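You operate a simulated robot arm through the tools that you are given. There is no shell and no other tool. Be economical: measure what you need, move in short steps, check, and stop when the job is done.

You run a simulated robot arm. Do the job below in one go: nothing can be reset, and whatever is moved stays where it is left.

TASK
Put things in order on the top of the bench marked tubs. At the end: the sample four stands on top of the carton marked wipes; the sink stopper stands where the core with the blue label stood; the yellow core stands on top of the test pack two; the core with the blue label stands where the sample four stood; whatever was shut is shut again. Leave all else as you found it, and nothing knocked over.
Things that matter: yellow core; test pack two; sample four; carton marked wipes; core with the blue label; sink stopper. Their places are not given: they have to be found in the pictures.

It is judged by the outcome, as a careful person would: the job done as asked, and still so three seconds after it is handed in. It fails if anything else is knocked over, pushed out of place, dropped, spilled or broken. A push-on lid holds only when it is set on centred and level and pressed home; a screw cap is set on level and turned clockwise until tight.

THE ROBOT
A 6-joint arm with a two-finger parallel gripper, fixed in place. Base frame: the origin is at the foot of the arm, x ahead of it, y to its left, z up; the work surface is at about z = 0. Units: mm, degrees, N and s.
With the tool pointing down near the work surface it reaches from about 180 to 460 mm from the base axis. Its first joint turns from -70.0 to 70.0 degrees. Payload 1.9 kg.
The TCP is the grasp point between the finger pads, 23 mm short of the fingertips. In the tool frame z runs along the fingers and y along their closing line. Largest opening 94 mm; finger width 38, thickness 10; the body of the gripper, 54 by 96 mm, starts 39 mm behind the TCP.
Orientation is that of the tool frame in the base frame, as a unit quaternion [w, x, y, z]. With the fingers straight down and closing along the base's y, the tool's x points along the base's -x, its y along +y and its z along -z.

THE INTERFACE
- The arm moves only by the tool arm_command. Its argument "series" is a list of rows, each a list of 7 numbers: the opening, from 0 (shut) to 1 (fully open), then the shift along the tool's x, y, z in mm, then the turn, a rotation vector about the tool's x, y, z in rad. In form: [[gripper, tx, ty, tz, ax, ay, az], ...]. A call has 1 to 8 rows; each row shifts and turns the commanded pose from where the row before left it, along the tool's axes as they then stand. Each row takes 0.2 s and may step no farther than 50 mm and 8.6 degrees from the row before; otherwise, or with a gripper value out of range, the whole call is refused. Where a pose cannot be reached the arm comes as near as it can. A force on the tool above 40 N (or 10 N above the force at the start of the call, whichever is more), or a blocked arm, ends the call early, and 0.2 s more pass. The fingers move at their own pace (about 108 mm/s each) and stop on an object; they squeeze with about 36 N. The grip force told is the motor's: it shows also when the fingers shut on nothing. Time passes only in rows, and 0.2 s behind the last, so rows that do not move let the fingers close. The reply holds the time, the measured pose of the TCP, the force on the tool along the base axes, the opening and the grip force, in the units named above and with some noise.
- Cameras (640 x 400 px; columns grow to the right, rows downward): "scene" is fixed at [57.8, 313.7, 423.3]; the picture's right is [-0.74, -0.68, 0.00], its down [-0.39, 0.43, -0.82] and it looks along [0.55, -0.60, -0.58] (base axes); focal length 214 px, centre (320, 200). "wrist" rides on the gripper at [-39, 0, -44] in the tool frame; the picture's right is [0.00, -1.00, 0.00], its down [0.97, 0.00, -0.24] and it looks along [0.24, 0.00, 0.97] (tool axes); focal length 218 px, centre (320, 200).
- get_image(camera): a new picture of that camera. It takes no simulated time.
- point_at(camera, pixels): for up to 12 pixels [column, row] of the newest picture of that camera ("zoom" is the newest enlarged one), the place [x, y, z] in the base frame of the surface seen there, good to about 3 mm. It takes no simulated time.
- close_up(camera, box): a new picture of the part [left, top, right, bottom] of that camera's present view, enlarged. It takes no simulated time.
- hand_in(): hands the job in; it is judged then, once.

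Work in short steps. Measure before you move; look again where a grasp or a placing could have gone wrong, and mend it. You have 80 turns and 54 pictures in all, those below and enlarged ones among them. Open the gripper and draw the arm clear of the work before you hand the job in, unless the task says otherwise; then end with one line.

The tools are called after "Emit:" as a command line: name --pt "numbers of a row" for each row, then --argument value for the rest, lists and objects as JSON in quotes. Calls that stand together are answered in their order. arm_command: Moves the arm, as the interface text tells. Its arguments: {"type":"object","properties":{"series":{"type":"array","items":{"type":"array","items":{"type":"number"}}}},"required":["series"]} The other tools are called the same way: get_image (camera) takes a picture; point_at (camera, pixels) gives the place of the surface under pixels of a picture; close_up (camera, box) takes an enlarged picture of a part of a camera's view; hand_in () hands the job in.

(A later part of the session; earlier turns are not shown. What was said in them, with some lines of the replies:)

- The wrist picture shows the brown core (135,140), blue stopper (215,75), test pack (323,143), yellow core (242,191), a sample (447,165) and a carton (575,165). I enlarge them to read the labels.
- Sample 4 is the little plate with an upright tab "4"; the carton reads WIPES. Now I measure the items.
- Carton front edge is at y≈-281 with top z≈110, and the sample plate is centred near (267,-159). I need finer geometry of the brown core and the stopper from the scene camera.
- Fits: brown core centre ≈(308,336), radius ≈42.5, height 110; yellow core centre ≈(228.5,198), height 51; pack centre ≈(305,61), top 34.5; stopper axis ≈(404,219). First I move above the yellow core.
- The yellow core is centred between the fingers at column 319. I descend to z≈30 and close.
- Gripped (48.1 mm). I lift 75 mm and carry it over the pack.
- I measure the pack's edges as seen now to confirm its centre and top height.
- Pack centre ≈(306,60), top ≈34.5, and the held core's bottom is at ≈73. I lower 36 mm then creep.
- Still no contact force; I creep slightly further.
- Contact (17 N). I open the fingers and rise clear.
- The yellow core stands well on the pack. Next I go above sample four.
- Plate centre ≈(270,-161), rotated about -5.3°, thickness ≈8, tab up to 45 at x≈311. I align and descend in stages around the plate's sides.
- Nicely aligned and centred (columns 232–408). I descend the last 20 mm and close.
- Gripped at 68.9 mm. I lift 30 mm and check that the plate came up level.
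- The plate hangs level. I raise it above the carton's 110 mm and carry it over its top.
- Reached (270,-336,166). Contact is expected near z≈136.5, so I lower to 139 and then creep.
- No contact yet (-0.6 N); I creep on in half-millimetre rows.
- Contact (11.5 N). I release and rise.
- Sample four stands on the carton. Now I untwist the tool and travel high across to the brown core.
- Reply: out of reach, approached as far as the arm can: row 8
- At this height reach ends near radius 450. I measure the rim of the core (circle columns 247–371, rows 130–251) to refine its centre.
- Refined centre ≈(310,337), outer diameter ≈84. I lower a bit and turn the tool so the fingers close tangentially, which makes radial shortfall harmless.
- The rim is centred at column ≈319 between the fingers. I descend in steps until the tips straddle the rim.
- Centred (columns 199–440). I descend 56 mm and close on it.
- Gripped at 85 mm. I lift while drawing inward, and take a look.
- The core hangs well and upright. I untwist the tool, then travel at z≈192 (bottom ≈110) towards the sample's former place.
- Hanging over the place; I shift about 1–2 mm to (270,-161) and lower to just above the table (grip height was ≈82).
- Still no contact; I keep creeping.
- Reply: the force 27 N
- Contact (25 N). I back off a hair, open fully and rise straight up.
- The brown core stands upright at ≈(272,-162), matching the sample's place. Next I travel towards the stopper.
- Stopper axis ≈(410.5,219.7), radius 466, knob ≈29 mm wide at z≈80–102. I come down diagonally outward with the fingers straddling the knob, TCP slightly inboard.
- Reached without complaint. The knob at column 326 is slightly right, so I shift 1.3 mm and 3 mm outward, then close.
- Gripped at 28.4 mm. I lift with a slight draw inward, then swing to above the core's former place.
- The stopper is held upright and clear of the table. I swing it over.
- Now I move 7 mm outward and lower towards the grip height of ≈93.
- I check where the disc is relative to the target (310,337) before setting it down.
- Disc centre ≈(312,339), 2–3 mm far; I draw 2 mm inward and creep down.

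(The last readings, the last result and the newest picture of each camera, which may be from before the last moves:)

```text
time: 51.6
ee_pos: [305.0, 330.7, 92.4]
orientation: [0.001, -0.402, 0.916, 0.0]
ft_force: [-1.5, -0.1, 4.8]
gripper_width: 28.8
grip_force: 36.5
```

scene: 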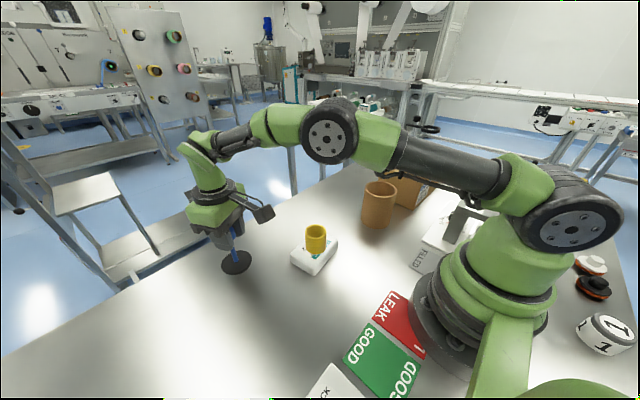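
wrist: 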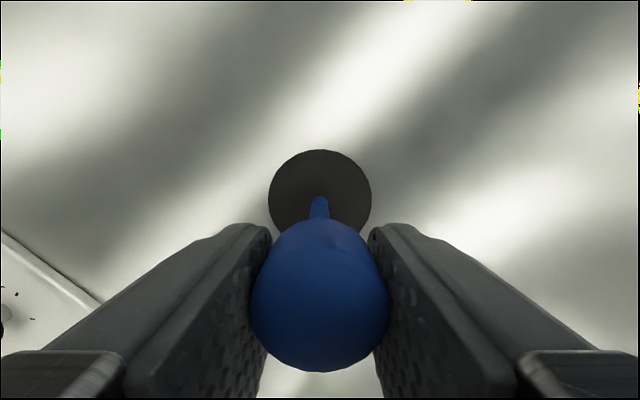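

Light contact (4.8 N); I press a touch more, then release and draw up and inward between the open fingers.

Emit:
arm_command --pt "0.1 0 0 0.3 0 0 0" --pt "0.6 0 0 0 0 0 0" --pt "0.6 0 0 0 0 0 0" --pt "0.6 0 0 -20 0 0 0" --pt "0.6 5 0 -35 0 0 0" --pt "0.6 10 0 -40 0 0 0" --pt "0.6 40 0 -20 0 0 0" --pt "0.6 0 0 0 0 0 0"

Emit:
get_image --camera "scene"

Emit:
get_image --camera "wrist"

```text
time: 53.4
ee_pos: [267.5, 290.3, 207.9]
orientation: [0.0, -0.403, 0.915, 0.001]
ft_force: [-0.1, -0.1, 0.1]
gripper_width: 56.4
grip_force: 0.0
```

```text
22 pictures are left
```

scene: 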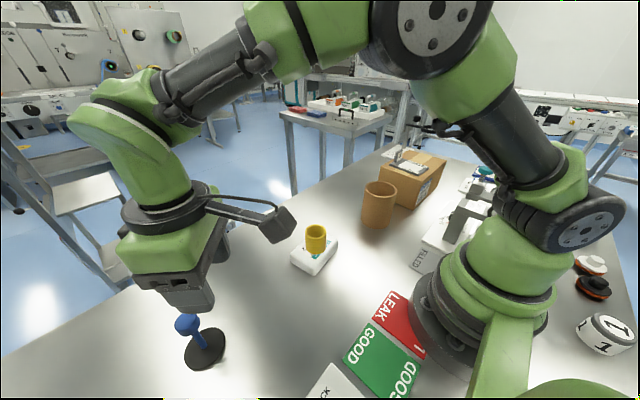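

```text
21 pictures are left
```

wrist: 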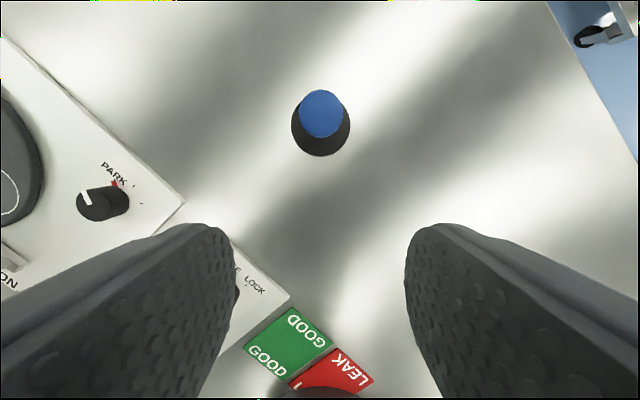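

Emit:
point_at --camera "wrist" --pixels '[[293, 127], [349, 127], [321, 154], [321, 112]]'

Emit:
close_up --camera "scene" --box '[280, 130, 480, 290]'

```text
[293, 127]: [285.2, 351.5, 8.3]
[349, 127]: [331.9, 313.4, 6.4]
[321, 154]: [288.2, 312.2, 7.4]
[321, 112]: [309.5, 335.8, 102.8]
```

```text
2.50 times, centred on (380, 210) of scene
```

zoom: 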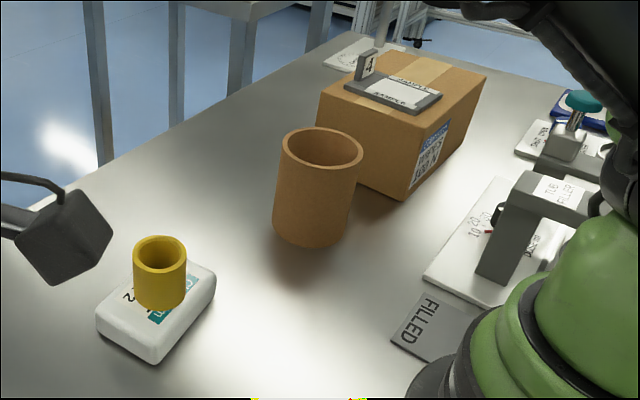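

The stopper stands at ≈(309,335), and everything is upright and in place. I raise the arm clear, then hand in.

Emit:
arm_command --pt "1 10 0 -40 0 0 0" --pt "1 10 0 -40 0 0 0" --pt "1 0 0 -40 0 0 0" --pt "1 0 0 0 0 0 0"

```text
time: 54.4
ee_pos: [253.6, 275.3, 327.7]
orientation: [0.001, -0.404, 0.915, 0.0]
ft_force: [-0.5, -0.5, -0.6]
gripper_width: 94.0
grip_force: 0.0
```

The arm is clear and the gripper open, so I hand the job in.

Emit:
hand_in

```text
The job is handed in.
```

The job is handed in: sample four is on the wipes carton, the yellow core is on test pack two, the blue-label core is where sample four stood, and the sink stopper is where that core stood. The core and stopper are within about 3 mm of those spots. I opened nothing that was shut, and nothing was knocked over.
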